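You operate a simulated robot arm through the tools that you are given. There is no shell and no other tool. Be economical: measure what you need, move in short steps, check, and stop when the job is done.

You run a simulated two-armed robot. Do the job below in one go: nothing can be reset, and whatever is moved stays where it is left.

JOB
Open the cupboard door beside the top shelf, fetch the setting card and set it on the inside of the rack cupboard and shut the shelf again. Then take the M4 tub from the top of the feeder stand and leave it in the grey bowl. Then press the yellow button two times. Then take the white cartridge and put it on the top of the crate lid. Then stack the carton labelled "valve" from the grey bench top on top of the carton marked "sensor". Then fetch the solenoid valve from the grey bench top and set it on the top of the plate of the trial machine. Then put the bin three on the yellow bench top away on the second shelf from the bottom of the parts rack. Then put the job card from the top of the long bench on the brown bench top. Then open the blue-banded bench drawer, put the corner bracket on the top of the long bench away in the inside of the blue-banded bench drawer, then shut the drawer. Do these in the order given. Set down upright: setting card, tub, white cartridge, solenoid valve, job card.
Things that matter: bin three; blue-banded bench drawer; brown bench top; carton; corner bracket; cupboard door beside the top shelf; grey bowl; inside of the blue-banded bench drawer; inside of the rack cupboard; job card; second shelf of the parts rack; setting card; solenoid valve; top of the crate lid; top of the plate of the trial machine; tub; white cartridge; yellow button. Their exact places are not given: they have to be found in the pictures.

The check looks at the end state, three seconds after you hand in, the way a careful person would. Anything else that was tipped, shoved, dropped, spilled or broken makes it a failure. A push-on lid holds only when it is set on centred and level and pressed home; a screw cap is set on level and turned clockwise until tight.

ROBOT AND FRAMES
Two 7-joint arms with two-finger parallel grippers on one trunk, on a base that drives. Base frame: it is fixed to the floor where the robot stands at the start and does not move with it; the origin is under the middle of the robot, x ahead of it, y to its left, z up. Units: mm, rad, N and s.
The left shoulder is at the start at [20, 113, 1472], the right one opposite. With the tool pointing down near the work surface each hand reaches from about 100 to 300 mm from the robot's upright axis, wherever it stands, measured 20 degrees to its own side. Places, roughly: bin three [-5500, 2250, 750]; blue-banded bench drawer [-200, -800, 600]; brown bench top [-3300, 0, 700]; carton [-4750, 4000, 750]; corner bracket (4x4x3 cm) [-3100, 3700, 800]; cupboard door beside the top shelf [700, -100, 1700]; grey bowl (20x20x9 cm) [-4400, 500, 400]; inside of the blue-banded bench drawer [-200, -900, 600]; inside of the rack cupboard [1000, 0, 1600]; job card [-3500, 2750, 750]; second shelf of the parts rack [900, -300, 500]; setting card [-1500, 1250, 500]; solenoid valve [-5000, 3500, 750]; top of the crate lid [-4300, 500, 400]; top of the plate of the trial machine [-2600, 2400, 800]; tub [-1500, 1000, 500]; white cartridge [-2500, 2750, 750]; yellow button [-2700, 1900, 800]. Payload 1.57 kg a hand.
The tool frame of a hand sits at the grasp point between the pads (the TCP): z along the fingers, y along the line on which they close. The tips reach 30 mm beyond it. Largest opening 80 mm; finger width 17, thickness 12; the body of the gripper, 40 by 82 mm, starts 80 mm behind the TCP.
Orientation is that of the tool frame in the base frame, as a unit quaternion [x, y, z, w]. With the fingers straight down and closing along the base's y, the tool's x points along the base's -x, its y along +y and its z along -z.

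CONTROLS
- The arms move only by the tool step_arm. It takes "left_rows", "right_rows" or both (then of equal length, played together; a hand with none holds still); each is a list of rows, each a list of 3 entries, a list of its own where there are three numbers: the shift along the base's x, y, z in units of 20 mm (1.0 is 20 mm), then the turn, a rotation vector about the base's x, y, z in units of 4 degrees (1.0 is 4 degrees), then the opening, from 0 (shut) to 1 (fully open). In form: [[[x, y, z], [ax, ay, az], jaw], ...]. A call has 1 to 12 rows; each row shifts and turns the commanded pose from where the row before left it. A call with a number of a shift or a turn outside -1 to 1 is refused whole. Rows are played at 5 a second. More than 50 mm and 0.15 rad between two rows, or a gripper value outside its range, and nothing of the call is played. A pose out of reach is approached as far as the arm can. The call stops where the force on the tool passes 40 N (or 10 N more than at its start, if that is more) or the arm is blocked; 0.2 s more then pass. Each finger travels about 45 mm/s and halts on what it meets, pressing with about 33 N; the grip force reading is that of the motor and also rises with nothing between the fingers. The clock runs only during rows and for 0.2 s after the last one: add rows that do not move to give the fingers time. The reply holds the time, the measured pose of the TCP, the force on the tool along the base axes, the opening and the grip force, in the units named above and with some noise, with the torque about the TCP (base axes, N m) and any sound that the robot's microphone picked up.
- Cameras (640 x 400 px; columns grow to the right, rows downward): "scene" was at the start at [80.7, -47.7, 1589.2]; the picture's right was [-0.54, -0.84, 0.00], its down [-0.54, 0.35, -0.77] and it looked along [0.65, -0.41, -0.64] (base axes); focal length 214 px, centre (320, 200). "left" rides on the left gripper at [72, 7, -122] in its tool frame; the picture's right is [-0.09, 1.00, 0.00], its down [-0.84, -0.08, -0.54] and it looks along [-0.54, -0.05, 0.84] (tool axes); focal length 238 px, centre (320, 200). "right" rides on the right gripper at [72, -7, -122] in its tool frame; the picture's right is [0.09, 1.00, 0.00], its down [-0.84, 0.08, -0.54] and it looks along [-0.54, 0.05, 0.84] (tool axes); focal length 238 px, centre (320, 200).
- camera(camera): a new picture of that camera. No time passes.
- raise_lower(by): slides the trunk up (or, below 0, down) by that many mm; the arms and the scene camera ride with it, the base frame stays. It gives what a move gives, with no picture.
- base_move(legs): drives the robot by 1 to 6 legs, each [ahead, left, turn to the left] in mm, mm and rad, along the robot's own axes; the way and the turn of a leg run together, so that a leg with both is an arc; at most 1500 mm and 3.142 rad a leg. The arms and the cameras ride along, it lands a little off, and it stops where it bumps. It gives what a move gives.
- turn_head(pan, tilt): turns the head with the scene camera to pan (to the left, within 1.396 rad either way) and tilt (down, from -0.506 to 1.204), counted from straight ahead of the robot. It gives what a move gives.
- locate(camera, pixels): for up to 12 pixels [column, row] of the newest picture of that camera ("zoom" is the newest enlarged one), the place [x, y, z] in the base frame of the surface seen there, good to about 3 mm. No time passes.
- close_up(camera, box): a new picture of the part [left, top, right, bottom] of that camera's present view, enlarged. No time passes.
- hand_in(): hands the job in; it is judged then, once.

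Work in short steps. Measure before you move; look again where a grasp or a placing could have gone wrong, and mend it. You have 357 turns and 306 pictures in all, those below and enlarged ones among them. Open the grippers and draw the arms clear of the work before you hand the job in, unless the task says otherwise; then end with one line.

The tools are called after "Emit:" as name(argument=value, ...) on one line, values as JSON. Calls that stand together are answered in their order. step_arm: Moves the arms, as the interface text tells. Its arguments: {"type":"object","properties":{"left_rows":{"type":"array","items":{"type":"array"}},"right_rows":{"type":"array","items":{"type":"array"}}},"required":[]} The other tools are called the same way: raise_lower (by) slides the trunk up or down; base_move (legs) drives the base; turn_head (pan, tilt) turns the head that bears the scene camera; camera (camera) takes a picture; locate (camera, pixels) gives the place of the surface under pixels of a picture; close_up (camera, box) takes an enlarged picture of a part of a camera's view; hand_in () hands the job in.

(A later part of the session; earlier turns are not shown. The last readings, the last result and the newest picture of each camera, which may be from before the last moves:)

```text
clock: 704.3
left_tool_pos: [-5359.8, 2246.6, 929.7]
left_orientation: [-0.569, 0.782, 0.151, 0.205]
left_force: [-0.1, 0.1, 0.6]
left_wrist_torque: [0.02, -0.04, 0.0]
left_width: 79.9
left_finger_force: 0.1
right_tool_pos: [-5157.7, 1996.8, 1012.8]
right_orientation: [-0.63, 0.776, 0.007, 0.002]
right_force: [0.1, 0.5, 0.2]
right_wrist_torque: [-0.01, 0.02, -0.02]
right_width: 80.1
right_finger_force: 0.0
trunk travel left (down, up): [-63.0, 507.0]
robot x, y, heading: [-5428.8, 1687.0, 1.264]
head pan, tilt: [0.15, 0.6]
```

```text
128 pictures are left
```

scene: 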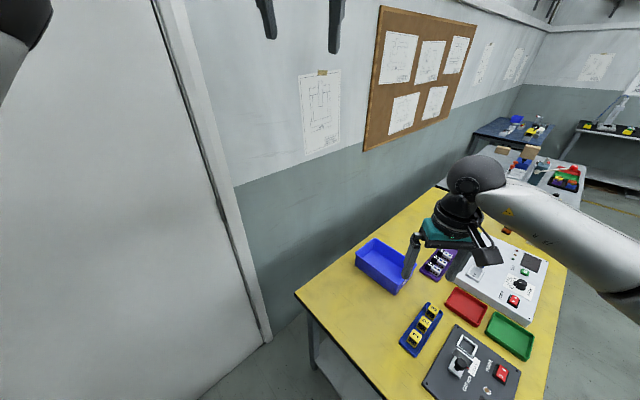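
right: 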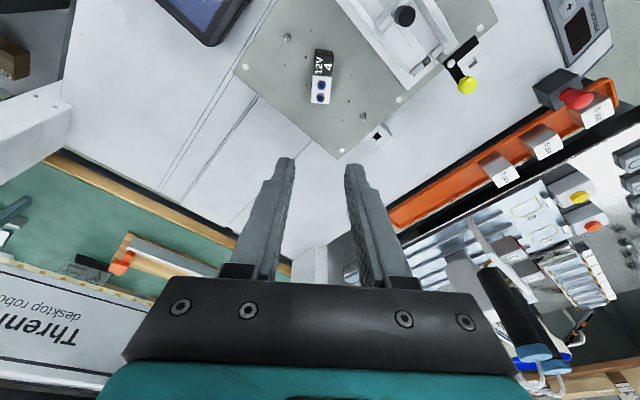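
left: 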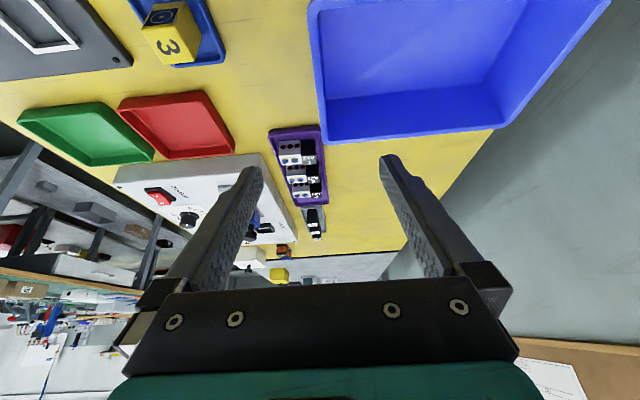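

The front wall's rim runs (310,10)→(325,138), right between the fingers. Locate points on it.

Emit:
locate(camera="left", pixels=[[311, 25], [316, 75], [322, 125], [325, 138], [319, 100]])

```text
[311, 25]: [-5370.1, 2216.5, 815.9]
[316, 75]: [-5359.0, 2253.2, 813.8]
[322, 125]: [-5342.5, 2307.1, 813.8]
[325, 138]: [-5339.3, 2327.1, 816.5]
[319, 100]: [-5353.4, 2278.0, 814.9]
```

Target (-5356,2268). Narrow the jaws to ~28 mm and descend 132 mm over the wall.

Emit:
step_arm(left_rows=[[[0.05, 0.2, -0.5], [0, 0, 0], 0.35], [[0.03, 0.15, -0.9], [0, 0, 0], 0.35], [[0.03, 0.15, -0.9], [0, 0, 0], 0.35], [[0.03, 0.15, -0.9], [0, 0, 0], 0.35], [[0.03, 0.15, -0.9], [0, 0, 0], 0.35], [[0.03, 0.15, -0.9], [0, 0, 0], 0.35]])

Emit:
camera(camera="left")

```text
clock: 705.7
left_tool_pos: [-5357.0, 2265.2, 829.1]
left_orientation: [-0.569, 0.782, 0.152, 0.206]
left_force: [-0.3, -0.5, -0.3]
left_wrist_torque: [0.01, 0.02, -0.01]
left_width: 27.9
left_finger_force: 0.1
right_tool_pos: [-5155.9, 1996.9, 1013.1]
right_orientation: [-0.631, 0.776, 0.007, 0.002]
right_force: [0.3, 1.0, 0.3]
right_wrist_torque: [0.0, 0.02, -0.02]
right_width: 80.2
right_finger_force: 0.0
trunk travel left (down, up): [-63.0, 507.0]
robot x, y, heading: [-5429.8, 1689.3, 1.259]
head pan, tilt: [0.15, 0.6]
```

```text
127 pictures are left
```

left: 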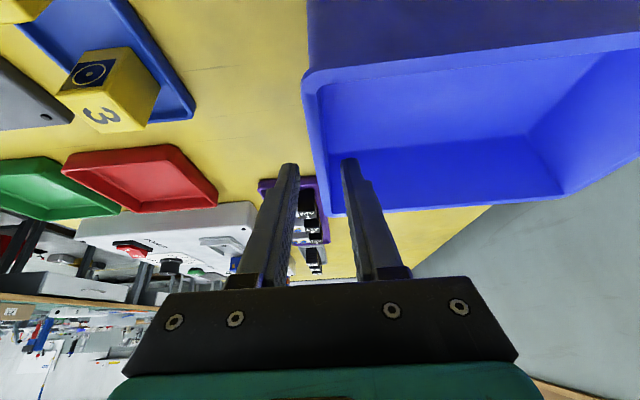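

The wall passes between the fingertips. Descend 32 mm more and grip, then lift slightly.

Emit:
step_arm(left_rows=[[[0, 0.1, -0.8], [0, 0, 0], 0.35], [[0, 0.1, -0.8], [0, 0, 0], 0.35], [[0, 0, 0], [0, 0, 0], 0], [[0, 0, 0], [0, 0, 0], 0], [[0, 0, 0], [0, 0, 0], 0], [[0, 0, 0], [0, 0, 0], 0]])

Emit:
raise_lower(by=60)

Emit:
camera(camera="left")

Emit:
camera(camera="scene")

```text
clock: 707.1
left_tool_pos: [-5356.3, 2269.7, 798.8]
left_orientation: [-0.569, 0.782, 0.152, 0.205]
left_force: [0.3, -0.3, 0.1]
left_wrist_torque: [0.01, -0.11, 0.02]
left_width: 2.6
left_finger_force: 24.1
right_tool_pos: [-5155.9, 1996.9, 1014.2]
right_orientation: [-0.631, 0.776, 0.007, 0.003]
right_force: [-0.7, 0.3, 0.0]
right_wrist_torque: [0.03, -0.01, 0.03]
right_width: 80.1
right_finger_force: 0.0
trunk travel left (down, up): [-63.0, 507.0]
robot x, y, heading: [-5427.7, 1688.5, 1.262]
head pan, tilt: [0.15, 0.6]
```

```text
clock: 708.1
left_tool_pos: [-5356.9, 2269.7, 859.7]
left_orientation: [-0.569, 0.782, 0.152, 0.206]
left_force: [-0.6, 0.5, -2.1]
left_wrist_torque: [-0.04, -0.17, 0.01]
left_width: 2.6
left_finger_force: 23.6
right_tool_pos: [-5156.9, 1996.5, 1073.9]
right_orientation: [-0.63, 0.776, 0.005, 0.003]
right_force: [-0.5, -0.3, 0.9]
right_wrist_torque: [0.01, -0.03, -0.03]
right_width: 80.0
right_finger_force: 0.0
trunk travel left (down, up): [-123.0, 447.0]
robot x, y, heading: [-5430.1, 1687.1, 1.263]
head pan, tilt: [0.15, 0.6]
```

```text
126 pictures are left
```

left: 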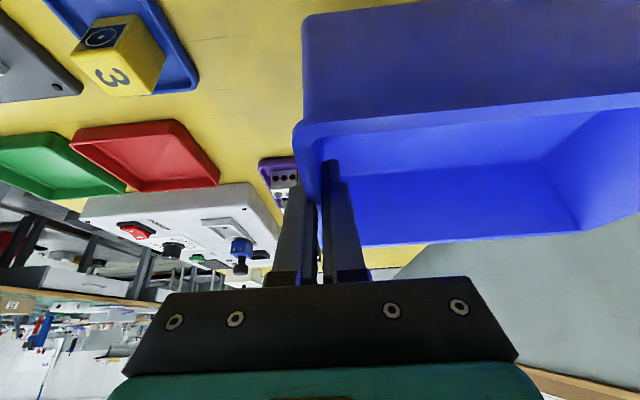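

```text
125 pictures are left
```

scene: 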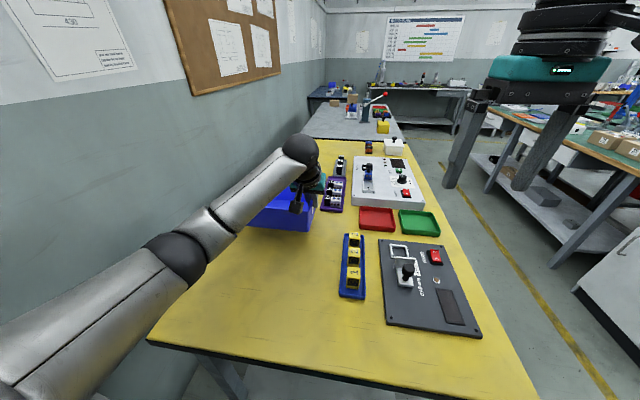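

Bin lifted (≈0.2 kg). I raise fully, retract a bit, back off, and drive to the parts rack.

Emit:
raise_lower(by=400)

Emit:
base_move(legs=[[-150, 0, 0], [0, 0, -1.262]])

Emit:
step_arm(left_rows=[[[-1, 0, 0], [0, 0, 0], 0], [[-1, 0, 0], [0, 0, 0], 0], [[-1, 0, 0], [0, 0, 0], 0], [[-1, 0, 0], [0, 0, 0], 0], [[-1, 0, 0], [0, 0, 0], 0]])

Emit:
base_move(legs=[[775, -294, 0], [1400, -350, 0], [1400, -50, 0], [1180, -720, 0]])

Emit:
turn_head(pan=-0.1, tilt=0.6)

Emit:
camera(camera="scene")

```text
clock: 711.9
left_tool_pos: [-5356.2, 2268.4, 1259.4]
left_orientation: [-0.569, 0.782, 0.151, 0.205]
left_force: [-0.9, 0.7, -1.1]
left_wrist_torque: [-0.05, -0.17, 0.02]
left_width: 2.8
left_finger_force: 23.5
right_tool_pos: [-5156.4, 1996.1, 1474.1]
right_orientation: [-0.631, 0.776, 0.006, 0.003]
right_force: [-0.7, -0.1, -1.0]
right_wrist_torque: [-0.02, 0.04, 0.0]
right_width: 79.8
right_finger_force: 0.0
trunk travel left (down, up): [-523.0, 47.0]
robot x, y, heading: [-5431.0, 1688.0, 1.265]
head pan, tilt: [0.15, 0.6]
```

```text
clock: 716.4
left_tool_pos: [-4899.7, 1656.5, 1259.7]
left_orientation: [0.002, 0.967, 0.001, 0.255]
left_force: [0.6, 0.6, -0.9]
left_wrist_torque: [-0.13, 0.0, 0.02]
left_width: 2.7
left_finger_force: 24.4
right_tool_pos: [-5097.0, 1383.3, 1473.7]
right_orientation: [-0.053, 0.999, 0.004, 0.005]
right_force: [-0.4, 0.3, 0.4]
right_wrist_torque: [0.01, 0.01, -0.05]
right_width: 79.8
right_finger_force: 0.0
trunk travel left (down, up): [-523.0, 47.0]
robot x, y, heading: [-5472.7, 1549.4, 0.005]
head pan, tilt: [0.15, 0.6]
```

```text
clock: 717.6
left_tool_pos: [-4999.1, 1656.3, 1259.1]
left_orientation: [0.001, 0.967, 0.001, 0.256]
left_force: [-0.5, -0.3, -1.9]
left_wrist_torque: [-0.17, -0.01, -0.02]
left_width: 2.7
left_finger_force: 24.5
right_tool_pos: [-5097.5, 1382.4, 1474.5]
right_orientation: [-0.053, 0.999, 0.004, 0.006]
right_force: [0.1, 0.2, 0.0]
right_wrist_torque: [-0.02, 0.01, -0.02]
right_width: 80.0
right_finger_force: 0.1
trunk travel left (down, up): [-523.0, 47.0]
robot x, y, heading: [-5472.5, 1548.4, 0.008]
head pan, tilt: [0.15, 0.6]
```

```text
clock: 734.9
left_tool_pos: [-1474.0, 1022.6, 1258.8]
left_orientation: [-0.023, 0.967, 0.008, 0.254]
left_force: [0.8, -0.2, -1.0]
left_wrist_torque: [-0.11, 0.01, 0.03]
left_width: 2.6
left_finger_force: 24.4
right_tool_pos: [-1558.1, 745.1, 1474.0]
right_orientation: [-0.078, 0.997, 0.004, 0.007]
right_force: [-0.8, -0.8, -0.1]
right_wrist_torque: [0.06, -0.03, 0.03]
right_width: 79.8
right_finger_force: 0.0
trunk travel left (down, up): [-523.0, 47.0]
robot x, y, heading: [-1941.2, 891.7, 0.052]
head pan, tilt: [0.15, 0.6]
stopped in leg 3: the robot was blocked; the commanded pose is now the measured one
```

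```text
clock: 735.7
left_tool_pos: [-1473.3, 1026.6, 1258.3]
left_orientation: [-0.024, 0.967, 0.008, 0.255]
left_force: [-0.5, 0.0, -2.2]
left_wrist_torque: [-0.16, 0.01, 0.0]
left_width: 2.7
left_finger_force: 23.9
right_tool_pos: [-1556.4, 747.1, 1473.7]
right_orientation: [-0.078, 0.997, 0.003, 0.006]
right_force: [-0.1, 0.1, 0.0]
right_wrist_torque: [0.01, -0.02, -0.03]
right_width: 79.9
right_finger_force: 0.0
trunk travel left (down, up): [-523.0, 47.0]
robot x, y, heading: [-1943.3, 893.0, 0.051]
head pan, tilt: [-0.099, 0.6]
```

```text
124 pictures are left
```

scene: 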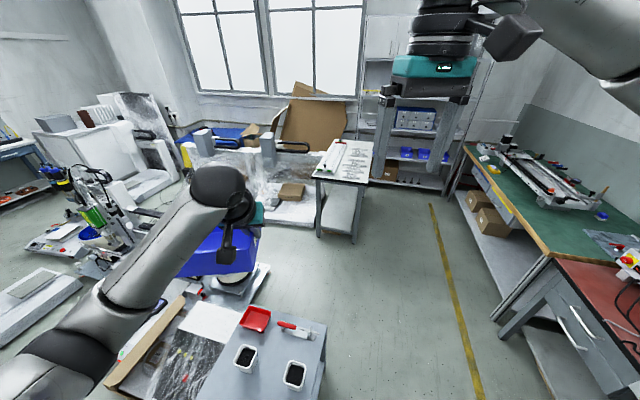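

The stand stopped me gently; all upright. I slide right 380 mm and continue to the rack area.

Emit:
base_move(legs=[[-20, -400, 0], [1220, -500, 0], [560, -40, 0]])

Emit:
turn_head(pan=-0.35, tilt=0.75)

Emit:
camera(camera="scene")

```text
clock: 747.2
left_tool_pos: [339.1, 217.2, 1258.8]
left_orientation: [-0.032, 0.967, 0.011, 0.254]
left_force: [-0.6, 0.5, -1.8]
left_wrist_torque: [-0.16, 0.01, 0.0]
left_width: 2.7
left_finger_force: 23.8
right_tool_pos: [259.6, -61.5, 1473.3]
right_orientation: [-0.085, 0.996, 0.004, 0.006]
right_force: [-0.2, 0.1, -0.3]
right_wrist_torque: [-0.02, 0.0, -0.02]
right_width: 80.1
right_finger_force: 0.1
trunk travel left (down, up): [-523.0, 47.0]
robot x, y, heading: [-126.0, 78.5, 0.07]
head pan, tilt: [-0.099, 0.6]
```

```text
clock: 748.0
left_tool_pos: [339.1, 218.2, 1258.0]
left_orientation: [-0.032, 0.967, 0.011, 0.254]
left_force: [0.4, -0.4, -2.2]
left_wrist_torque: [-0.14, 0.01, 0.01]
left_width: 2.8
left_finger_force: 24.0
right_tool_pos: [259.8, -59.7, 1473.2]
right_orientation: [-0.086, 0.996, 0.004, 0.006]
right_force: [0.4, -0.1, 0.7]
right_wrist_torque: [0.02, 0.03, -0.01]
right_width: 80.1
right_finger_force: 0.0
trunk travel left (down, up): [-523.0, 47.0]
robot x, y, heading: [-126.7, 77.0, 0.073]
head pan, tilt: [-0.351, 0.75]
```

```text
123 pictures are left
```

scene: 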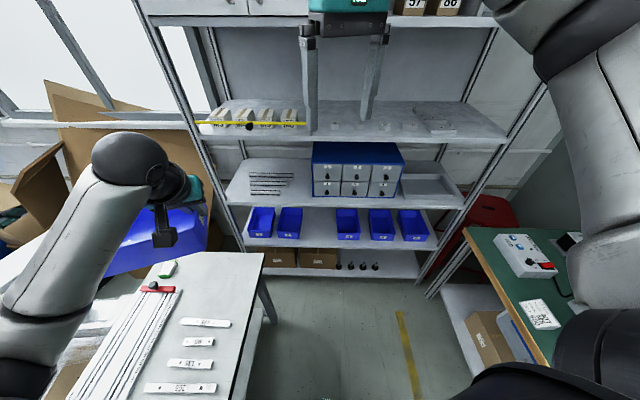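

I locate the bins, the free slot between 2 and 4, and the shelf edges.

Emit:
close_up(camera="scene", box=[220, 180, 460, 290])

Emit:
locate(camera="scene", pixels=[[300, 215], [335, 218], [318, 240], [250, 240], [430, 245], [318, 225], [318, 214], [300, 238], [337, 238], [285, 195], [285, 205], [225, 195]])

```text
2.67 times, centred on (340, 235) of scene
```

zoom: 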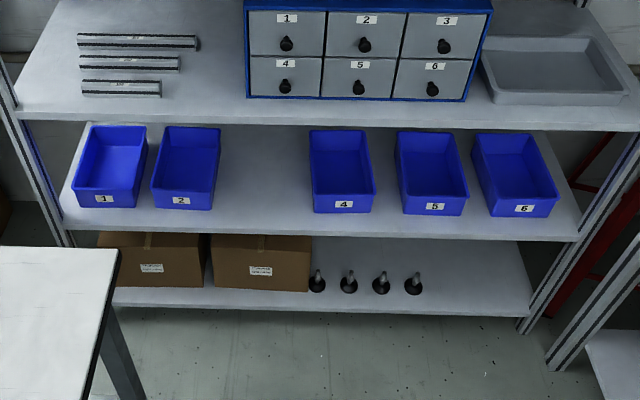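

```text
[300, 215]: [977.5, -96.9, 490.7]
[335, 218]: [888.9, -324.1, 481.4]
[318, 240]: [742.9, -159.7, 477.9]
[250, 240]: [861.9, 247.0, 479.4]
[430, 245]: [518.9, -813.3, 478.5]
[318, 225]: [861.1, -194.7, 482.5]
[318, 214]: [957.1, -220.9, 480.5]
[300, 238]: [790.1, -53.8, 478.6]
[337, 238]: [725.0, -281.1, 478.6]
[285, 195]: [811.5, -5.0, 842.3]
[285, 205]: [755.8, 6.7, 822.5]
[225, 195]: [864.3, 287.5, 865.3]
```

Slot centre is t≈72 mm in rack coordinates, shelf z 480. I first bring the left arm (with the bin) down and in along the known-good path, yawing it for insertion.

Emit:
step_arm(left_rows=[[[-0.2, 0, -1], [0, 0, 0], 0], [[-0.2, 0, -1], [0, 0, 0], 0], [[-0.2, -0.1, -1], [0, 0, 0], 0], [[-0.2, -0.1, -1], [0, 0, 0], 0], [[-0.2, -0.1, -1], [0, 0, 0], 0], [[-0.2, -0.1, -1], [0, 0, 0], 0], [[-0.2, -0.1, -1], [0, 0, 0], 0], [[-0.2, -0.1, -1], [0, 0, 0], 0], [[-0.2, -0.1, -1], [0, 0, 0], 0], [[-0.2, -0.1, -1], [0, 0, 0], 0], [[0, -0.1, -1], [0, 0, 0], 0], [[0, -0.1, -1], [0, 0, 0], 0]])

Emit:
step_arm(left_rows=[[[-1, 0.5, -0.3], [0, 0, -0.9], 0], [[-1, 0.5, -0.3], [0, 0, -0.9], 0], [[-1, 0.5, -0.3], [0, 0, -0.9], 0], [[-1, 0.5, -0.3], [0, 0, -0.9], 0], [[-1, 0.5, -0.3], [0, 0, -0.9], 0], [[-1, 0.5, -0.3], [0, 0, -0.9], 0], [[-1, 0.5, -0.3], [0, 0, -0.9], 0], [[-1, 0.5, -0.3], [0, 0, -0.9], 0], [[-1, 0.5, -0.3], [0, 0, -0.9], 0], [[-1, 0.5, -0.3], [0, 0, -0.9], 0], [[-1, 0.5, -0.3], [0, 0, -0.9], 0], [[-1, 0.5, -0.3], [0, 0, -0.9], 0]])

Emit:
camera(camera="scene")

```text
clock: 750.6
left_tool_pos: [297.7, 197.3, 1018.7]
left_orientation: [-0.032, 0.966, 0.011, 0.255]
left_force: [0.7, -0.6, -1.1]
left_wrist_torque: [-0.15, -0.03, -0.01]
left_width: 2.7
left_finger_force: 23.7
right_tool_pos: [260.1, -61.0, 1472.4]
right_orientation: [-0.086, 0.996, 0.004, 0.005]
right_force: [-0.6, -0.3, -0.3]
right_wrist_torque: [0.05, 0.01, 0.01]
right_width: 80.0
right_finger_force: 0.1
trunk travel left (down, up): [-523.0, 47.0]
robot x, y, heading: [-127.0, 78.4, 0.069]
head pan, tilt: [-0.351, 0.75]
```

```text
clock: 753.2
left_tool_pos: [57.9, 317.7, 945.4]
left_orientation: [0.326, 0.91, -0.085, 0.24]
left_force: [-0.1, -0.3, -1.3]
left_wrist_torque: [-0.1, 0.08, 0.01]
left_width: 2.6
left_finger_force: 24.2
right_tool_pos: [258.5, -61.3, 1474.2]
right_orientation: [-0.086, 0.996, 0.003, 0.006]
right_force: [-0.2, -0.1, -0.3]
right_wrist_torque: [0.0, 0.0, -0.01]
right_width: 80.1
right_finger_force: 0.0
trunk travel left (down, up): [-523.0, 47.0]
robot x, y, heading: [-125.5, 77.8, 0.067]
head pan, tilt: [-0.351, 0.75]
```

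```text
121 pictures are left
```

scene: 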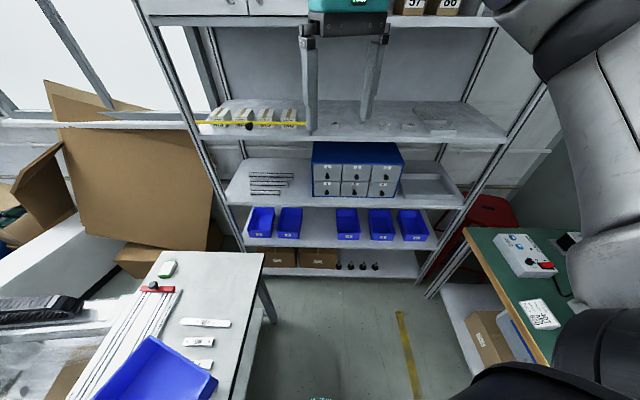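

Bin and hand are in the natural low pose. I drive clear, turn to heading -1.13, approach, and lower the trunk with the bin still outside the rack.

Emit:
base_move(legs=[[262, -196, 0], [0, 0, -1.2], [-60, 102, 0]])

Emit:
raise_lower(by=-375)

Emit:
turn_head(pan=0.75, tilt=0.75)

Emit:
camera(camera="scene")

Emit:
camera(camera="left")

```text
clock: 759.1
left_tool_pos: [505.7, -83.2, 947.4]
left_orientation: [0.782, 0.569, -0.205, 0.151]
left_force: [0.4, -0.3, -1.3]
left_wrist_torque: [0.05, 0.16, 0.02]
left_width: 2.9
left_finger_force: 24.0
right_tool_pos: [227.3, -408.4, 1472.9]
right_orientation: [0.49, 0.872, -0.001, 0.007]
right_force: [0.8, 0.2, -0.4]
right_wrist_torque: [0.02, 0.01, 0.0]
right_width: 79.9
right_finger_force: 0.1
trunk travel left (down, up): [-523.0, 47.0]
robot x, y, heading: [214.6, -0.8, -1.128]
head pan, tilt: [-0.351, 0.75]
```

```text
clock: 762.8
left_tool_pos: [505.7, -83.2, 572.0]
left_orientation: [0.782, 0.569, -0.205, 0.151]
left_force: [0.4, 1.1, -1.5]
left_wrist_torque: [0.08, 0.16, 0.0]
left_width: 2.5
left_finger_force: 24.5
right_tool_pos: [226.7, -410.3, 1099.3]
right_orientation: [0.491, 0.871, 0.0, 0.008]
right_force: [1.0, 0.9, 0.7]
right_wrist_torque: [0.01, 0.01, 0.01]
right_width: 80.0
right_finger_force: 0.1
trunk travel left (down, up): [-148.0, 422.0]
robot x, y, heading: [210.8, 2.1, -1.125]
head pan, tilt: [-0.351, 0.75]
```

```text
clock: 764.1
left_tool_pos: [505.1, -83.4, 572.3]
left_orientation: [0.782, 0.569, -0.204, 0.151]
left_force: [-0.5, 0.2, -2.0]
left_wrist_torque: [0.03, 0.16, -0.02]
left_width: 2.7
left_finger_force: 24.0
right_tool_pos: [227.5, -409.2, 1098.7]
right_orientation: [0.49, 0.872, 0.0, 0.007]
right_force: [-0.3, -0.1, -0.1]
right_wrist_torque: [0.05, -0.03, 0.0]
right_width: 80.0
right_finger_force: 0.1
trunk travel left (down, up): [-148.0, 422.0]
robot x, y, heading: [216.6, 1.7, -1.125]
head pan, tilt: [0.75, 0.75]
```

```text
120 pictures are left
```

scene: 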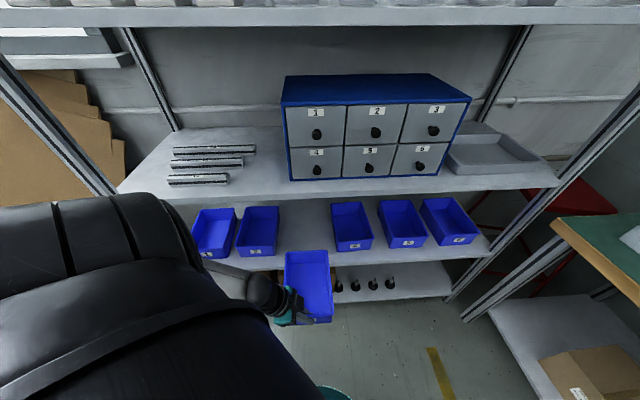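

```text
119 pictures are left
```

left: 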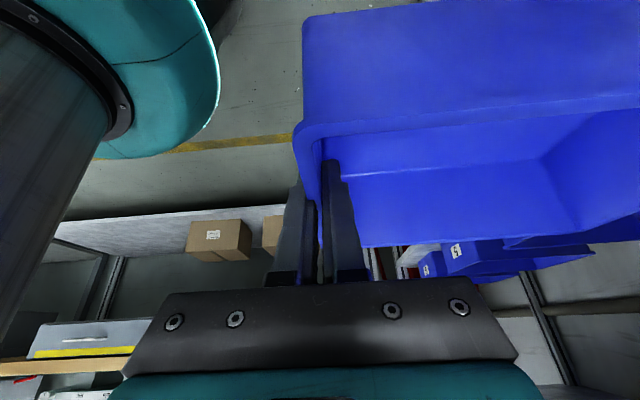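

The bin hangs level before its slot. I verify the slot's side limits.

Emit:
locate(camera="scene", pixels=[[277, 254], [279, 215], [339, 250], [333, 205], [250, 262], [300, 262], [286, 253], [328, 252], [310, 240]])

```text
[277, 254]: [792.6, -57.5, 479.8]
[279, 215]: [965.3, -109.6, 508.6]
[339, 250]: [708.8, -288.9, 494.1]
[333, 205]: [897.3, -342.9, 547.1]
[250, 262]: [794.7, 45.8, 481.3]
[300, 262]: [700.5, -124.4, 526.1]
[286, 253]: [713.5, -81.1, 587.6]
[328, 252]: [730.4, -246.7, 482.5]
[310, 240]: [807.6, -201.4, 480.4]
```

Ample room (slot t −58…188; bin spans 8…143). Drive 149 mm along the rack normal, then lower to the shelf.

Emit:
base_move(legs=[[101, 109, 0]])

Emit:
raise_lower(by=-24)

Emit:
camera(camera="scene")

```text
clock: 765.4
left_tool_pos: [645.9, -126.6, 570.8]
left_orientation: [0.782, 0.568, -0.206, 0.151]
left_force: [-0.4, -0.1, -1.1]
left_wrist_torque: [0.06, 0.13, 0.0]
left_width: 2.4
left_finger_force: 24.1
right_tool_pos: [366.6, -452.6, 1098.4]
right_orientation: [0.491, 0.871, 0.0, 0.007]
right_force: [0.2, 0.2, 0.5]
right_wrist_torque: [-0.01, 0.03, -0.01]
right_width: 80.5
right_finger_force: 0.1
trunk travel left (down, up): [-148.0, 422.0]
robot x, y, heading: [350.6, -38.1, -1.126]
head pan, tilt: [0.75, 0.75]
```

```text
clock: 766.1
left_tool_pos: [645.0, -127.4, 547.5]
left_orientation: [0.782, 0.569, -0.205, 0.15]
left_force: [-0.3, 0.0, -1.2]
left_wrist_torque: [0.05, 0.19, -0.02]
left_width: 2.6
left_finger_force: 23.7
right_tool_pos: [365.5, -452.5, 1075.7]
right_orientation: [0.491, 0.871, 0.0, 0.007]
right_force: [-0.2, -0.1, -0.2]
right_wrist_torque: [-0.03, -0.03, 0.01]
right_width: 80.0
right_finger_force: 0.0
trunk travel left (down, up): [-124.0, 446.0]
robot x, y, heading: [356.2, -44.0, -1.129]
head pan, tilt: [0.75, 0.75]
```

```text
118 pictures are left
```

scene: 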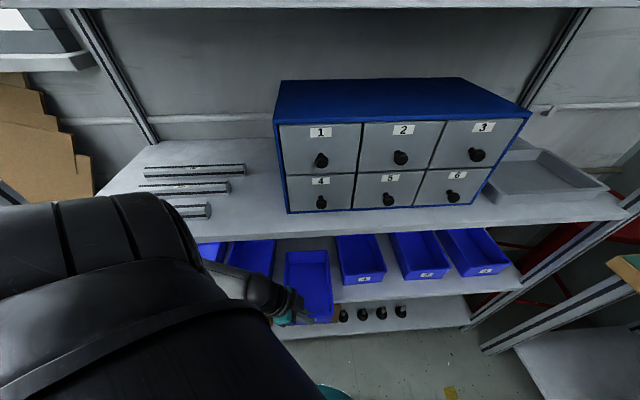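

Bin is over the shelf. Lower the last millimetres to contact.

Emit:
raise_lower(by=-7)

Emit:
raise_lower(by=-3)

```text
clock: 766.7
left_tool_pos: [644.9, -128.2, 541.4]
left_orientation: [0.783, 0.568, -0.205, 0.151]
left_force: [0.1, -0.2, -1.0]
left_wrist_torque: [0.07, 0.15, 0.01]
left_width: 2.8
left_finger_force: 24.8
right_tool_pos: [366.2, -453.2, 1067.7]
right_orientation: [0.491, 0.871, 0.0, 0.008]
right_force: [-1.2, 0.3, 0.1]
right_wrist_torque: [-0.03, 0.0, 0.0]
right_width: 79.9
right_finger_force: 0.0
trunk travel left (down, up): [-117.0, 453.0]
robot x, y, heading: [354.8, -40.7, -1.128]
head pan, tilt: [0.75, 0.75]
```

```text
clock: 767.2
left_tool_pos: [645.6, -128.6, 538.4]
left_orientation: [0.783, 0.568, -0.205, 0.152]
left_force: [-1.8, 2.1, 9.9]
left_wrist_torque: [0.01, -0.48, 0.24]
left_width: 2.8
left_finger_force: 23.5
right_tool_pos: [364.0, -452.5, 1064.8]
right_orientation: [0.491, 0.871, 0.0, 0.007]
right_force: [0.1, 0.0, 0.4]
right_wrist_torque: [0.0, 0.01, -0.02]
right_width: 80.0
right_finger_force: 0.1
trunk travel left (down, up): [-114.0, 456.0]
robot x, y, heading: [351.2, -41.5, -1.125]
head pan, tilt: [0.75, 0.75]
```

Contact. Open the left hand slightly and rise 55 mm straight up (wrist stays clear of the shelf above), then back off.

Emit:
step_arm(left_rows=[[[0, 0, 0], [0, 0, 0], 0.15], [[0, 0, 0], [0, 0, 0], 0.25], [[0, 0, 0], [0, 0, 0], 0.25]])

Emit:
raise_lower(by=62)

Emit:
base_move(legs=[[-101, -109, 0]])

Emit:
camera(camera="scene")

```text
clock: 768.0
left_tool_pos: [645.5, -126.7, 539.1]
left_orientation: [0.782, 0.569, -0.205, 0.15]
left_force: [-1.0, 0.5, -0.9]
left_wrist_torque: [0.02, 0.01, -0.02]
left_width: 20.0
left_finger_force: 0.1
right_tool_pos: [365.9, -451.8, 1064.4]
right_orientation: [0.491, 0.871, 0.0, 0.007]
right_force: [0.5, -0.3, 0.2]
right_wrist_torque: [0.0, 0.03, 0.0]
right_width: 80.0
right_finger_force: 0.0
trunk travel left (down, up): [-114.0, 456.0]
robot x, y, heading: [355.4, -42.8, -1.127]
head pan, tilt: [0.75, 0.75]
```

```text
clock: 769.0
left_tool_pos: [646.0, -126.7, 599.8]
left_orientation: [0.783, 0.567, -0.206, 0.151]
left_force: [0.0, 0.4, -0.3]
left_wrist_torque: [0.0, 0.02, -0.01]
left_width: 19.9
left_finger_force: 0.1
right_tool_pos: [365.8, -451.6, 1127.6]
right_orientation: [0.491, 0.871, -0.001, 0.007]
right_force: [0.6, -1.3, -0.4]
right_wrist_torque: [0.03, -0.03, 0.0]
right_width: 80.1
right_finger_force: 0.1
trunk travel left (down, up): [-176.0, 394.0]
robot x, y, heading: [354.8, -44.8, -1.13]
head pan, tilt: [0.75, 0.75]
```

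```text
clock: 770.4
left_tool_pos: [506.3, -81.5, 600.7]
left_orientation: [0.783, 0.568, -0.205, 0.151]
left_force: [-0.6, 0.1, 1.2]
left_wrist_torque: [0.02, 0.0, -0.01]
left_width: 20.1
left_finger_force: 0.0
right_tool_pos: [225.8, -407.7, 1124.6]
right_orientation: [0.491, 0.871, 0.0, 0.007]
right_force: [-0.3, 0.6, 0.4]
right_wrist_torque: [0.02, -0.02, 0.01]
right_width: 80.1
right_finger_force: 0.1
trunk travel left (down, up): [-176.0, 394.0]
robot x, y, heading: [217.8, 4.8, -1.127]
head pan, tilt: [0.75, 0.75]
```

```text
117 pictures are left
```

scene: 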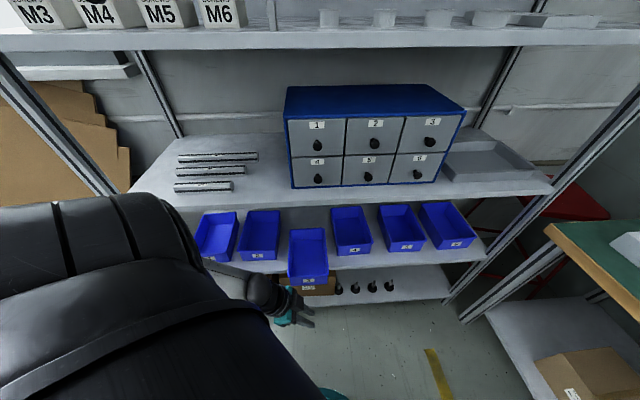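

Bin 3 rests stably, overhanging. I push it in with the closed left hand: lower to z≈522, then drive along the rack normal.

Emit:
step_arm(left_rows=[[[0, 0, 0], [0, 0, 0], 0], [[0, 0, 0], [0, 0, 0], 0]])

Emit:
raise_lower(by=-78)

Emit:
base_move(legs=[[110, 119, 0], [47, 51, 0]])

Emit:
camera(camera="scene")

```text
clock: 771.0
left_tool_pos: [506.3, -81.2, 600.1]
left_orientation: [0.783, 0.568, -0.206, 0.151]
left_force: [0.2, 0.8, -0.9]
left_wrist_torque: [-0.01, 0.01, 0.01]
left_width: 0.1
left_finger_force: 17.5
right_tool_pos: [227.0, -407.1, 1126.3]
right_orientation: [0.491, 0.871, 0.0, 0.007]
right_force: [0.3, 0.0, -0.8]
right_wrist_torque: [0.02, 0.03, -0.02]
right_width: 80.1
right_finger_force: 0.0
trunk travel left (down, up): [-176.0, 394.0]
robot x, y, heading: [216.2, -0.7, -1.126]
head pan, tilt: [0.75, 0.75]
```

```text
clock: 772.1
left_tool_pos: [506.0, -81.6, 521.9]
left_orientation: [0.783, 0.568, -0.205, 0.152]
left_force: [0.5, 1.1, -0.3]
left_wrist_torque: [0.03, 0.0, -0.02]
left_width: 0.0
left_finger_force: 21.4
right_tool_pos: [226.4, -407.4, 1048.1]
right_orientation: [0.491, 0.871, -0.001, 0.007]
right_force: [0.8, -0.2, 0.8]
right_wrist_torque: [-0.01, 0.01, 0.02]
right_width: 79.6
right_finger_force: 0.0
trunk travel left (down, up): [-98.0, 472.0]
robot x, y, heading: [216.3, 2.9, -1.124]
head pan, tilt: [0.75, 0.75]
```

```text
clock: 774.0
left_tool_pos: [657.4, -125.2, 518.9]
left_orientation: [0.777, 0.574, -0.218, 0.136]
left_force: [0.4, 0.4, 0.4]
left_wrist_torque: [-0.02, 0.01, 0.01]
left_width: 0.2
left_finger_force: 21.4
right_tool_pos: [401.9, -460.5, 1047.3]
right_orientation: [0.487, 0.873, 0.001, 0.009]
right_force: [0.8, 0.3, -0.5]
right_wrist_torque: [-0.02, -0.03, 0.02]
right_width: 80.2
right_finger_force: 0.0
trunk travel left (down, up): [-98.0, 472.0]
robot x, y, heading: [392.8, -49.4, -1.121]
head pan, tilt: [0.75, 0.75]
stopped in leg 2: the robot was blocked; the commanded pose is now the measured one
```

```text
116 pictures are left
```

scene: 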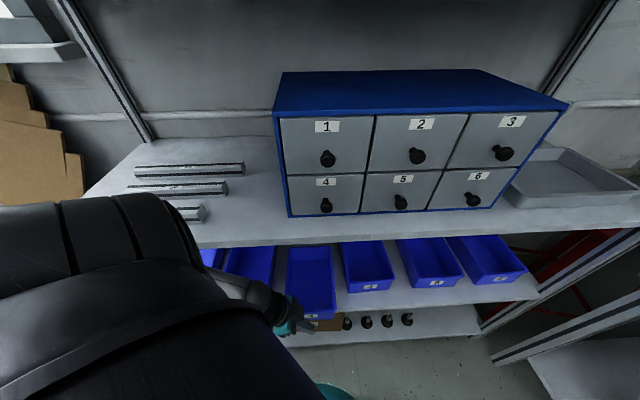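

The push was blocked by the arm/elbow near the rack. I back off and will push with the right hand pitched 45° instead: turn to face the rack and bring the right arm into position.

Emit:
base_move(legs=[[-157, -170, 0]])

Emit:
raise_lower(by=250)

Emit:
base_move(legs=[[-60, -60, 0], [0, 0, 1.06]])

Emit:
step_arm(right_rows=[[[0, 0, -1], [0, 0, 0], 0], [[0, 0, -1], [0, 0, 0], 0], [[0, 0, -1], [0, 0, 0], 0], [[0, 0, -1], [0, 0, 0], 0], [[0, 0, -1], [0, 0, 0], 0], [[0, 0, -1], [0, 0, 0], 0], [[0, 0, -1], [0, 0, 0], 0], [[0, 0, -1], [0, 0, 0], 0], [[0, 0, -1], [0, 0, 0], 0], [[0, 0, -1], [0, 0, 0], 0], [[0, 0, -1], [0, 0, 0], 0], [[0, 0, -1], [0, 0, 0], 0]])

Emit:
step_arm(right_rows=[[[0.4, 0, -0.5], [0.04, -0.94, 0], 0], [[0.4, 0, -0.5], [0.04, -0.94, 0], 0], [[0.4, 0, -0.5], [0.04, -0.94, 0], 0], [[0.4, 0, -0.5], [0.04, -0.94, 0], 0], [[0.4, 0, -0.5], [0.04, -0.94, 0], 0], [[0.4, 0, -0.5], [0.04, -0.94, 0], 0], [[0.4, 0, -0.5], [0.04, -0.94, 0], 0], [[0.4, 0, -0.5], [0.04, -0.94, 0], 0], [[0.4, 0, -0.5], [0.04, -0.94, 0], 0], [[0.4, 0, -0.5], [0.04, -0.94, 0], 0], [[0.4, 0, -0.5], [0.04, -0.94, 0], 0], [[0.4, 0, -0.5], [0.04, -0.94, 0], 0]])

```text
clock: 775.8
left_tool_pos: [444.9, -60.4, 519.2]
left_orientation: [0.778, 0.573, -0.217, 0.137]
left_force: [-0.3, 0.2, -0.5]
left_wrist_torque: [0.03, 0.0, -0.03]
left_width: 0.0
left_finger_force: 21.7
right_tool_pos: [186.2, -394.2, 1048.6]
right_orientation: [0.487, 0.873, 0.0, 0.007]
right_force: [-0.9, 0.3, -1.1]
right_wrist_torque: [-0.01, 0.0, -0.01]
right_width: 80.1
right_finger_force: 0.0
trunk travel left (down, up): [-98.0, 472.0]
robot x, y, heading: [169.4, 14.4, -1.12]
head pan, tilt: [0.75, 0.75]
```

```text
clock: 778.4
left_tool_pos: [445.3, -60.6, 769.0]
left_orientation: [0.778, 0.573, -0.217, 0.137]
left_force: [-1.0, 0.5, -0.6]
left_wrist_torque: [0.02, 0.02, -0.01]
left_width: 0.1
left_finger_force: 21.3
right_tool_pos: [187.5, -394.7, 1298.9]
right_orientation: [0.486, 0.874, -0.001, 0.007]
right_force: [0.2, 0.3, -0.8]
right_wrist_torque: [0.0, -0.01, 0.0]
right_width: 80.3
right_finger_force: 0.1
trunk travel left (down, up): [-348.0, 222.0]
robot x, y, heading: [171.4, 15.0, -1.12]
head pan, tilt: [0.75, 0.75]
```

```text
clock: 782.1
left_tool_pos: [296.9, 240.5, 769.6]
left_orientation: [0.385, 0.886, -0.118, 0.23]
left_force: [5.0, -2.7, 15.1]
left_wrist_torque: [-0.14, -0.25, 0.11]
left_width: 0.0
left_finger_force: 21.4
right_tool_pos: [456.3, -149.0, 1298.5]
right_orientation: [-0.016, 1.0, 0.003, 0.006]
right_force: [0.3, -0.2, 0.1]
right_wrist_torque: [0.01, -0.02, -0.02]
right_width: 80.0
right_finger_force: 0.0
trunk travel left (down, up): [-348.0, 222.0]
robot x, y, heading: [89.7, 41.5, -0.071]
head pan, tilt: [0.75, 0.75]
```

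```text
clock: 784.7
left_tool_pos: [297.4, 240.5, 769.7]
left_orientation: [0.385, 0.886, -0.118, 0.23]
left_force: [-0.5, -1.1, 7.2]
left_wrist_torque: [-0.09, -0.02, 0.0]
left_width: 0.0
left_finger_force: 21.4
right_tool_pos: [456.4, -147.0, 1057.7]
right_orientation: [-0.016, 1.0, 0.003, 0.006]
right_force: [0.2, -0.5, 0.5]
right_wrist_torque: [-0.02, 0.01, 0.02]
right_width: 0.0
right_finger_force: 21.1
trunk travel left (down, up): [-348.0, 222.0]
robot x, y, heading: [91.4, 43.4, -0.071]
head pan, tilt: [0.75, 0.75]
```

```text
clock: 787.3
left_tool_pos: [296.6, 241.2, 769.9]
left_orientation: [0.386, 0.885, -0.119, 0.231]
left_force: [-0.5, -0.9, 8.2]
left_wrist_torque: [-0.09, -0.05, -0.03]
left_width: 0.0
left_finger_force: 21.2
right_tool_pos: [548.9, -147.5, 943.3]
right_orientation: [-0.016, 0.927, 0.014, 0.374]
right_force: [0.2, -0.1, -0.4]
right_wrist_torque: [-0.02, 0.0, -0.01]
right_width: 0.0
right_finger_force: 21.2
right hand out of reach, approached as far as the arm can: row 12
trunk travel left (down, up): [-348.0, 222.0]
robot x, y, heading: [95.9, 42.8, -0.069]
head pan, tilt: [0.75, 0.75]
```

The left hand is touching something on the table (8–15 N). I lift by trunk immediately and inspect the table.

Emit:
raise_lower(by=120)

Emit:
camera(camera="left")

Emit:
camera(camera="scene")

```text
clock: 788.8
left_tool_pos: [298.8, 240.8, 890.2]
left_orientation: [0.386, 0.885, -0.119, 0.231]
left_force: [0.3, 0.5, 0.7]
left_wrist_torque: [0.02, -0.02, 0.0]
left_width: 0.1
left_finger_force: 21.4
right_tool_pos: [549.5, -147.7, 1063.9]
right_orientation: [-0.015, 0.928, 0.013, 0.373]
right_force: [-0.9, 0.3, -0.4]
right_wrist_torque: [-0.02, 0.0, -0.02]
right_width: 0.0
right_finger_force: 21.4
trunk travel left (down, up): [-468.0, 102.0]
robot x, y, heading: [90.7, 45.1, -0.066]
head pan, tilt: [0.75, 0.75]
```

```text
115 pictures are left
```

left: 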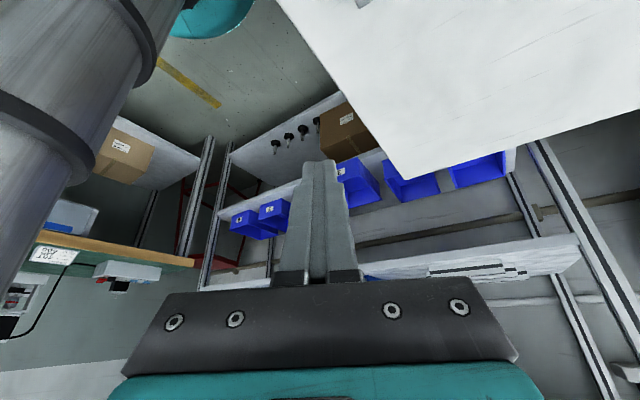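

```text
114 pictures are left
```

scene: 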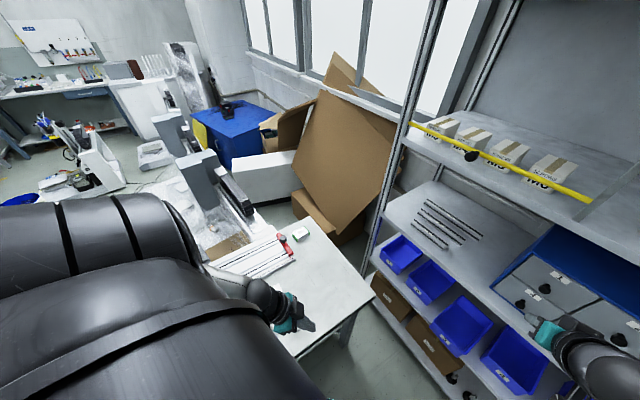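

Contact was only with the bare table corner area, no strips there. I now move the left arm forward and up out of the way before the push.

Emit:
step_arm(left_rows=[[[1, -0.6, 0.3], [0, 0, 0.9], 0], [[1, -0.6, 0.3], [0, 0, 0.9], 0], [[1, -0.6, 0.3], [0, 0, 0.9], 0], [[1, -0.6, 0.3], [0, 0, 0.9], 0], [[1, -0.6, 0.3], [0, 0, 0.9], 0], [[1, -0.6, 0.3], [0, 0, 0.9], 0], [[1, -0.6, 0.3], [0, 0, 0.9], 0], [[1, -0.6, 0.3], [0, 0, 0.9], 0], [[1, -0.6, 0.3], [0, 0, 0.9], 0], [[1, -0.6, 0.3], [0, 0, 0.9], 0], [[1, -0.6, 0.3], [0, 0, 0.9], 0], [[1, -0.6, 0.3], [0, 0, 0.9], 0]])

Emit:
step_arm(left_rows=[[[0, 0, 1], [0, 0, 0], 0], [[0, 0, 1], [0, 0, 0], 0], [[0, 0, 1], [0, 0, 0], 0], [[0, 0, 1], [0, 0, 0], 0], [[0, 0, 1], [0, 0, 0], 0], [[0, 0, 1], [0, 0, 0], 0], [[0, 0, 1], [0, 0, 0], 0], [[0, 0, 1], [0, 0, 0], 0], [[0, 0, 1], [0, 0, 0], 0], [[0, 0, 1], [0, 0, 0], 0], [[0, 0, 1], [0, 0, 0], 0], [[0, 0, 1], [0, 0, 0], 0]])

Emit:
step_arm(left_rows=[[[0, 0, 1], [0, 0, 0], 0], [[0, 0, 1], [0, 0, 0], 0], [[0, 0, 1], [0, 0, 0], 0], [[0, 0, 1], [0, 0, 0], 0], [[0, 0, 1], [0, 0, 0], 0], [[0, 0, 1], [0, 0, 0], 0], [[0, 0, 1], [0, 0, 0], 0], [[0, 0, 1], [0, 0, 0], 0], [[0, 0, 1], [0, 0, 0], 0], [[0, 0, 1], [0, 0, 0], 0], [[0, 0, 1], [0, 0, 0], 0], [[0, 0, 1], [0, 0, 0], 0]])

Emit:
camera(camera="scene")

```text
clock: 791.4
left_tool_pos: [537.3, 97.0, 960.8]
left_orientation: [0.032, 0.966, -0.025, 0.257]
left_force: [0.4, 0.3, -0.8]
left_wrist_torque: [0.05, 0.03, 0.01]
left_width: 0.1
left_finger_force: 21.2
right_tool_pos: [549.1, -147.6, 1062.4]
right_orientation: [-0.015, 0.928, 0.013, 0.373]
right_force: [-0.6, -0.3, -0.1]
right_wrist_torque: [0.02, -0.04, 0.02]
right_width: 0.1
right_finger_force: 21.2
trunk travel left (down, up): [-468.0, 102.0]
robot x, y, heading: [87.9, 46.8, -0.073]
head pan, tilt: [0.75, 0.75]
```

```text
clock: 794.0
left_tool_pos: [538.1, 98.5, 1202.9]
left_orientation: [0.032, 0.965, -0.026, 0.258]
left_force: [0.3, 1.0, 0.4]
left_wrist_torque: [0.02, -0.03, -0.01]
left_width: 0.0
left_finger_force: 21.7
right_tool_pos: [549.3, -147.0, 1063.3]
right_orientation: [-0.016, 0.927, 0.013, 0.374]
right_force: [0.3, 0.8, 0.2]
right_wrist_torque: [-0.01, 0.01, 0.0]
right_width: 0.0
right_finger_force: 21.2
trunk travel left (down, up): [-468.0, 102.0]
robot x, y, heading: [90.8, 47.1, -0.07]
head pan, tilt: [0.75, 0.75]
```

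```text
clock: 796.6
left_tool_pos: [537.3, 97.4, 1440.8]
left_orientation: [0.032, 0.965, -0.025, 0.257]
left_force: [0.2, 0.4, -0.1]
left_wrist_torque: [-0.02, -0.06, -0.01]
left_width: 0.1
left_finger_force: 21.5
right_tool_pos: [548.3, -148.5, 1063.0]
right_orientation: [-0.015, 0.927, 0.013, 0.374]
right_force: [-1.1, 0.3, 0.3]
right_wrist_torque: [-0.01, -0.01, 0.0]
right_width: 0.0
right_finger_force: 21.3
trunk travel left (down, up): [-468.0, 102.0]
robot x, y, heading: [93.0, 47.7, -0.07]
head pan, tilt: [0.75, 0.75]
```

```text
113 pictures are left
```

scene: 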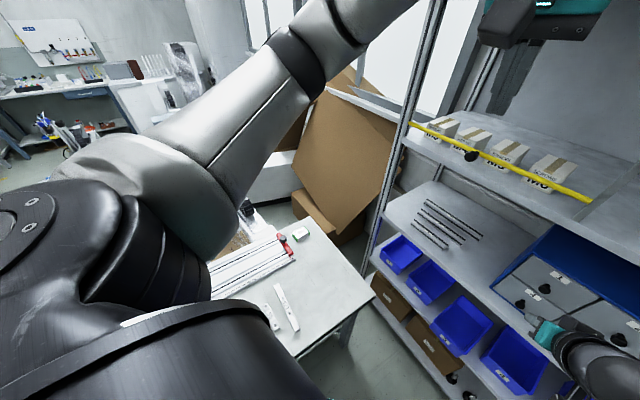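

Check the end strip ("175") hasn't moved: its near end should be ≈(310,303).

Emit:
locate(camera="scene", pixels=[[296, 327], [278, 287], [274, 326], [262, 300], [470, 350], [455, 325], [520, 385]])

```text
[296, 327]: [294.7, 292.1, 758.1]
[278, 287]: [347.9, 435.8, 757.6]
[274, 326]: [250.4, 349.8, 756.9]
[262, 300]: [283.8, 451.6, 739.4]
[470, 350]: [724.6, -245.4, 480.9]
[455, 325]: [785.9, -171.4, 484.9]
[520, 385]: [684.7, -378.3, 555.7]
```

Unmoved. Now align the right fist with the bin (t≈72), lower, and push by driving along the rack normal.

Emit:
step_arm(right_rows=[[[0.3, 1, 0], [0, 0, 0], 0], [[0.3, 1, 0], [0, 0, 0], 0], [[0, 0.2, 0], [0, 0, 0], 0]])

Emit:
raise_lower(by=-400)

Emit:
raise_lower(by=-62)

Emit:
step_arm(right_rows=[[[0, 0, -0.8], [0, 0, 0], 0], [[0, 0, -0.8], [0, 0, 0], 0], [[0, 0, -0.8], [0, 0, 0], 0], [[0, 0, -0.8], [0, 0, 0], 0], [[0, 0, -0.4], [0, 0, 0], 0]])

Emit:
camera(camera="right")

```text
clock: 797.4
left_tool_pos: [538.1, 98.2, 1440.7]
left_orientation: [0.033, 0.965, -0.027, 0.258]
left_force: [1.0, 0.4, 0.2]
left_wrist_torque: [-0.04, 0.0, 0.0]
left_width: 0.0
left_finger_force: 21.1
right_tool_pos: [562.5, -103.2, 1063.0]
right_orientation: [-0.015, 0.928, 0.013, 0.372]
right_force: [0.8, 0.0, -0.3]
right_wrist_torque: [-0.01, -0.01, -0.01]
right_width: 0.0
right_finger_force: 21.8
trunk travel left (down, up): [-468.0, 102.0]
robot x, y, heading: [94.5, 44.6, -0.075]
head pan, tilt: [0.75, 0.75]
```

```text
clock: 801.2
left_tool_pos: [539.1, 96.7, 1040.6]
left_orientation: [0.033, 0.965, -0.026, 0.258]
left_force: [1.2, -0.3, -0.4]
left_wrist_torque: [0.0, 0.02, -0.01]
left_width: 0.0
left_finger_force: 20.8
right_tool_pos: [561.6, -102.9, 663.2]
right_orientation: [-0.016, 0.927, 0.014, 0.374]
right_force: [0.3, 0.5, -0.5]
right_wrist_torque: [-0.02, 0.01, 0.02]
right_width: 0.1
right_finger_force: 21.1
trunk travel left (down, up): [-68.0, 502.0]
robot x, y, heading: [91.6, 45.5, -0.072]
head pan, tilt: [0.75, 0.75]
```

```text
clock: 802.2
left_tool_pos: [538.2, 97.9, 978.9]
left_orientation: [0.033, 0.965, -0.026, 0.258]
left_force: [-0.3, 0.4, 0.5]
left_wrist_torque: [0.01, -0.02, 0.0]
left_width: 0.1
left_finger_force: 21.5
right_tool_pos: [561.4, -103.3, 601.9]
right_orientation: [-0.015, 0.927, 0.013, 0.374]
right_force: [0.6, 0.6, 0.0]
right_wrist_torque: [-0.03, -0.02, 0.03]
right_width: 0.0
right_finger_force: 21.2
trunk travel left (down, up): [-6.0, 564.0]
robot x, y, heading: [94.1, 43.4, -0.073]
head pan, tilt: [0.75, 0.75]
```

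```text
clock: 803.4
left_tool_pos: [537.2, 96.8, 978.2]
left_orientation: [0.033, 0.965, -0.027, 0.258]
left_force: [0.2, -0.8, -0.1]
left_wrist_torque: [0.0, 0.01, -0.02]
left_width: 0.0
left_finger_force: 20.8
right_tool_pos: [562.8, -103.5, 592.8]
right_orientation: [-0.016, 0.928, 0.013, 0.371]
right_force: [0.5, 0.2, 0.4]
right_wrist_torque: [-0.01, 0.0, 0.0]
right_width: 0.1
right_finger_force: 21.3
right hand out of reach, approached as far as the arm can: row 1, 2, 3, 4, 5
trunk travel left (down, up): [-6.0, 564.0]
robot x, y, heading: [92.5, 46.4, -0.068]
head pan, tilt: [0.75, 0.75]
```

```text
112 pictures are left
```

right: 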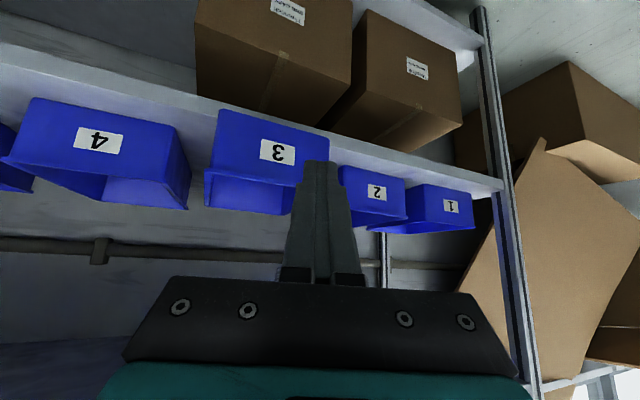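

The hand is too folded to go lower; I back the base 60 mm, extend the arm 70 mm and lower again.

Emit:
base_move(legs=[[-80, 0, 0]])

Emit:
step_arm(right_rows=[[[1, 0, 0], [0, 0, 0], 0], [[1, 0, 0], [0, 0, 0], 0], [[1, 0, 0], [0, 0, 0], 0], [[1, 0, 0], [0, 0, 0], 0], [[0, 0, -0.7], [0, 0, 0], 0], [[0, 0, -0.7], [0, 0, 0], 0], [[0, 0, -0.7], [0, 0, 0], 0], [[0, 0, -0.7], [0, 0, 0], 0]])

Emit:
camera(camera="right")

```text
clock: 804.5
left_tool_pos: [459.1, 102.5, 978.7]
left_orientation: [0.033, 0.965, -0.026, 0.258]
left_force: [0.5, -0.3, 0.5]
left_wrist_torque: [0.01, -0.01, 0.01]
left_width: 0.0
left_finger_force: 20.9
right_tool_pos: [482.1, -96.3, 594.1]
right_orientation: [-0.015, 0.928, 0.012, 0.371]
right_force: [-0.3, -1.3, 0.3]
right_wrist_torque: [-0.01, -0.01, -0.02]
right_width: 0.2
right_finger_force: 22.0
trunk travel left (down, up): [-6.0, 564.0]
robot x, y, heading: [11.3, 49.1, -0.066]
head pan, tilt: [0.75, 0.75]
```

```text
clock: 806.3
left_tool_pos: [458.5, 102.0, 977.2]
left_orientation: [0.033, 0.965, -0.026, 0.257]
left_force: [0.0, 0.0, -1.1]
left_wrist_torque: [0.04, 0.02, 0.03]
left_width: 0.3
left_finger_force: 21.4
right_tool_pos: [561.5, -98.0, 537.9]
right_orientation: [-0.016, 0.928, 0.013, 0.371]
right_force: [0.3, 0.0, 0.4]
right_wrist_torque: [0.02, 0.0, -0.01]
right_width: 0.0
right_finger_force: 20.7
trunk travel left (down, up): [-6.0, 564.0]
robot x, y, heading: [14.6, 49.2, -0.074]
head pan, tilt: [0.75, 0.75]
```

```text
111 pictures are left
```

right: 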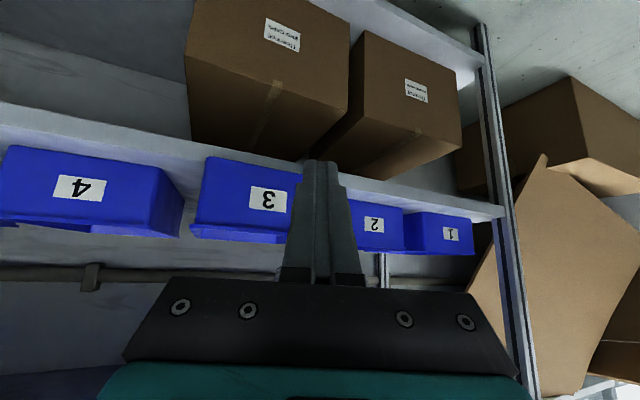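

The fist is low enough (tip z≈517) and within bin 3's front. Push by driving along the rack normal.

Emit:
base_move(legs=[[90, -30, 0], [75, -20, 0]])

Emit:
camera(camera="right")

Emit:
camera(camera="scene")

```text
clock: 808.1
left_tool_pos: [617.7, 40.5, 978.2]
left_orientation: [0.034, 0.965, -0.027, 0.259]
left_force: [-0.5, 0.0, -0.2]
left_wrist_torque: [-0.02, 0.03, 0.02]
left_width: 0.1
left_finger_force: 21.4
right_tool_pos: [720.9, -158.1, 537.7]
right_orientation: [-0.015, 0.928, 0.013, 0.371]
right_force: [-0.7, -0.9, 0.2]
right_wrist_torque: [-0.02, 0.02, 0.0]
right_width: 0.0
right_finger_force: 21.6
trunk travel left (down, up): [-6.0, 564.0]
robot x, y, heading: [174.4, -11.4, -0.071]
head pan, tilt: [0.75, 0.75]
```

```text
110 pictures are left
```

right: 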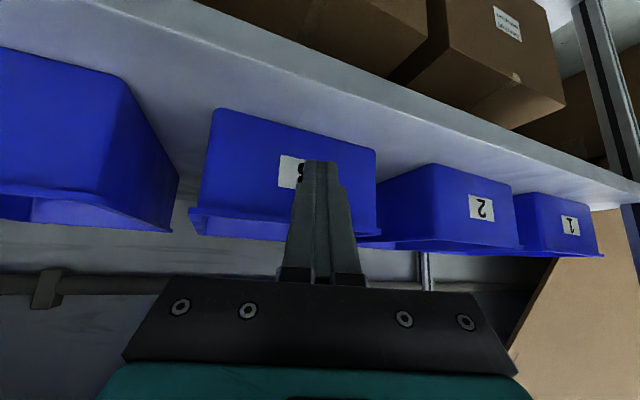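

```text
109 pictures are left
```

scene: 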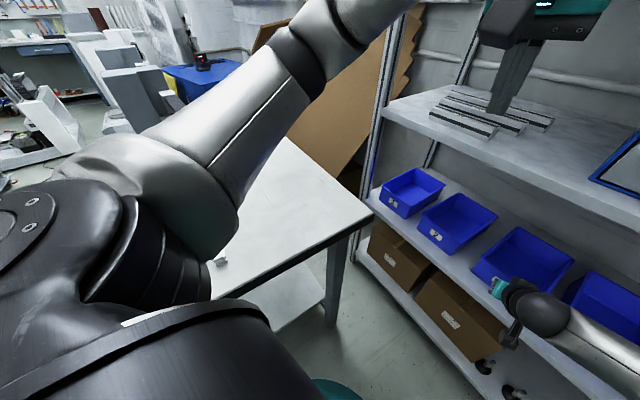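

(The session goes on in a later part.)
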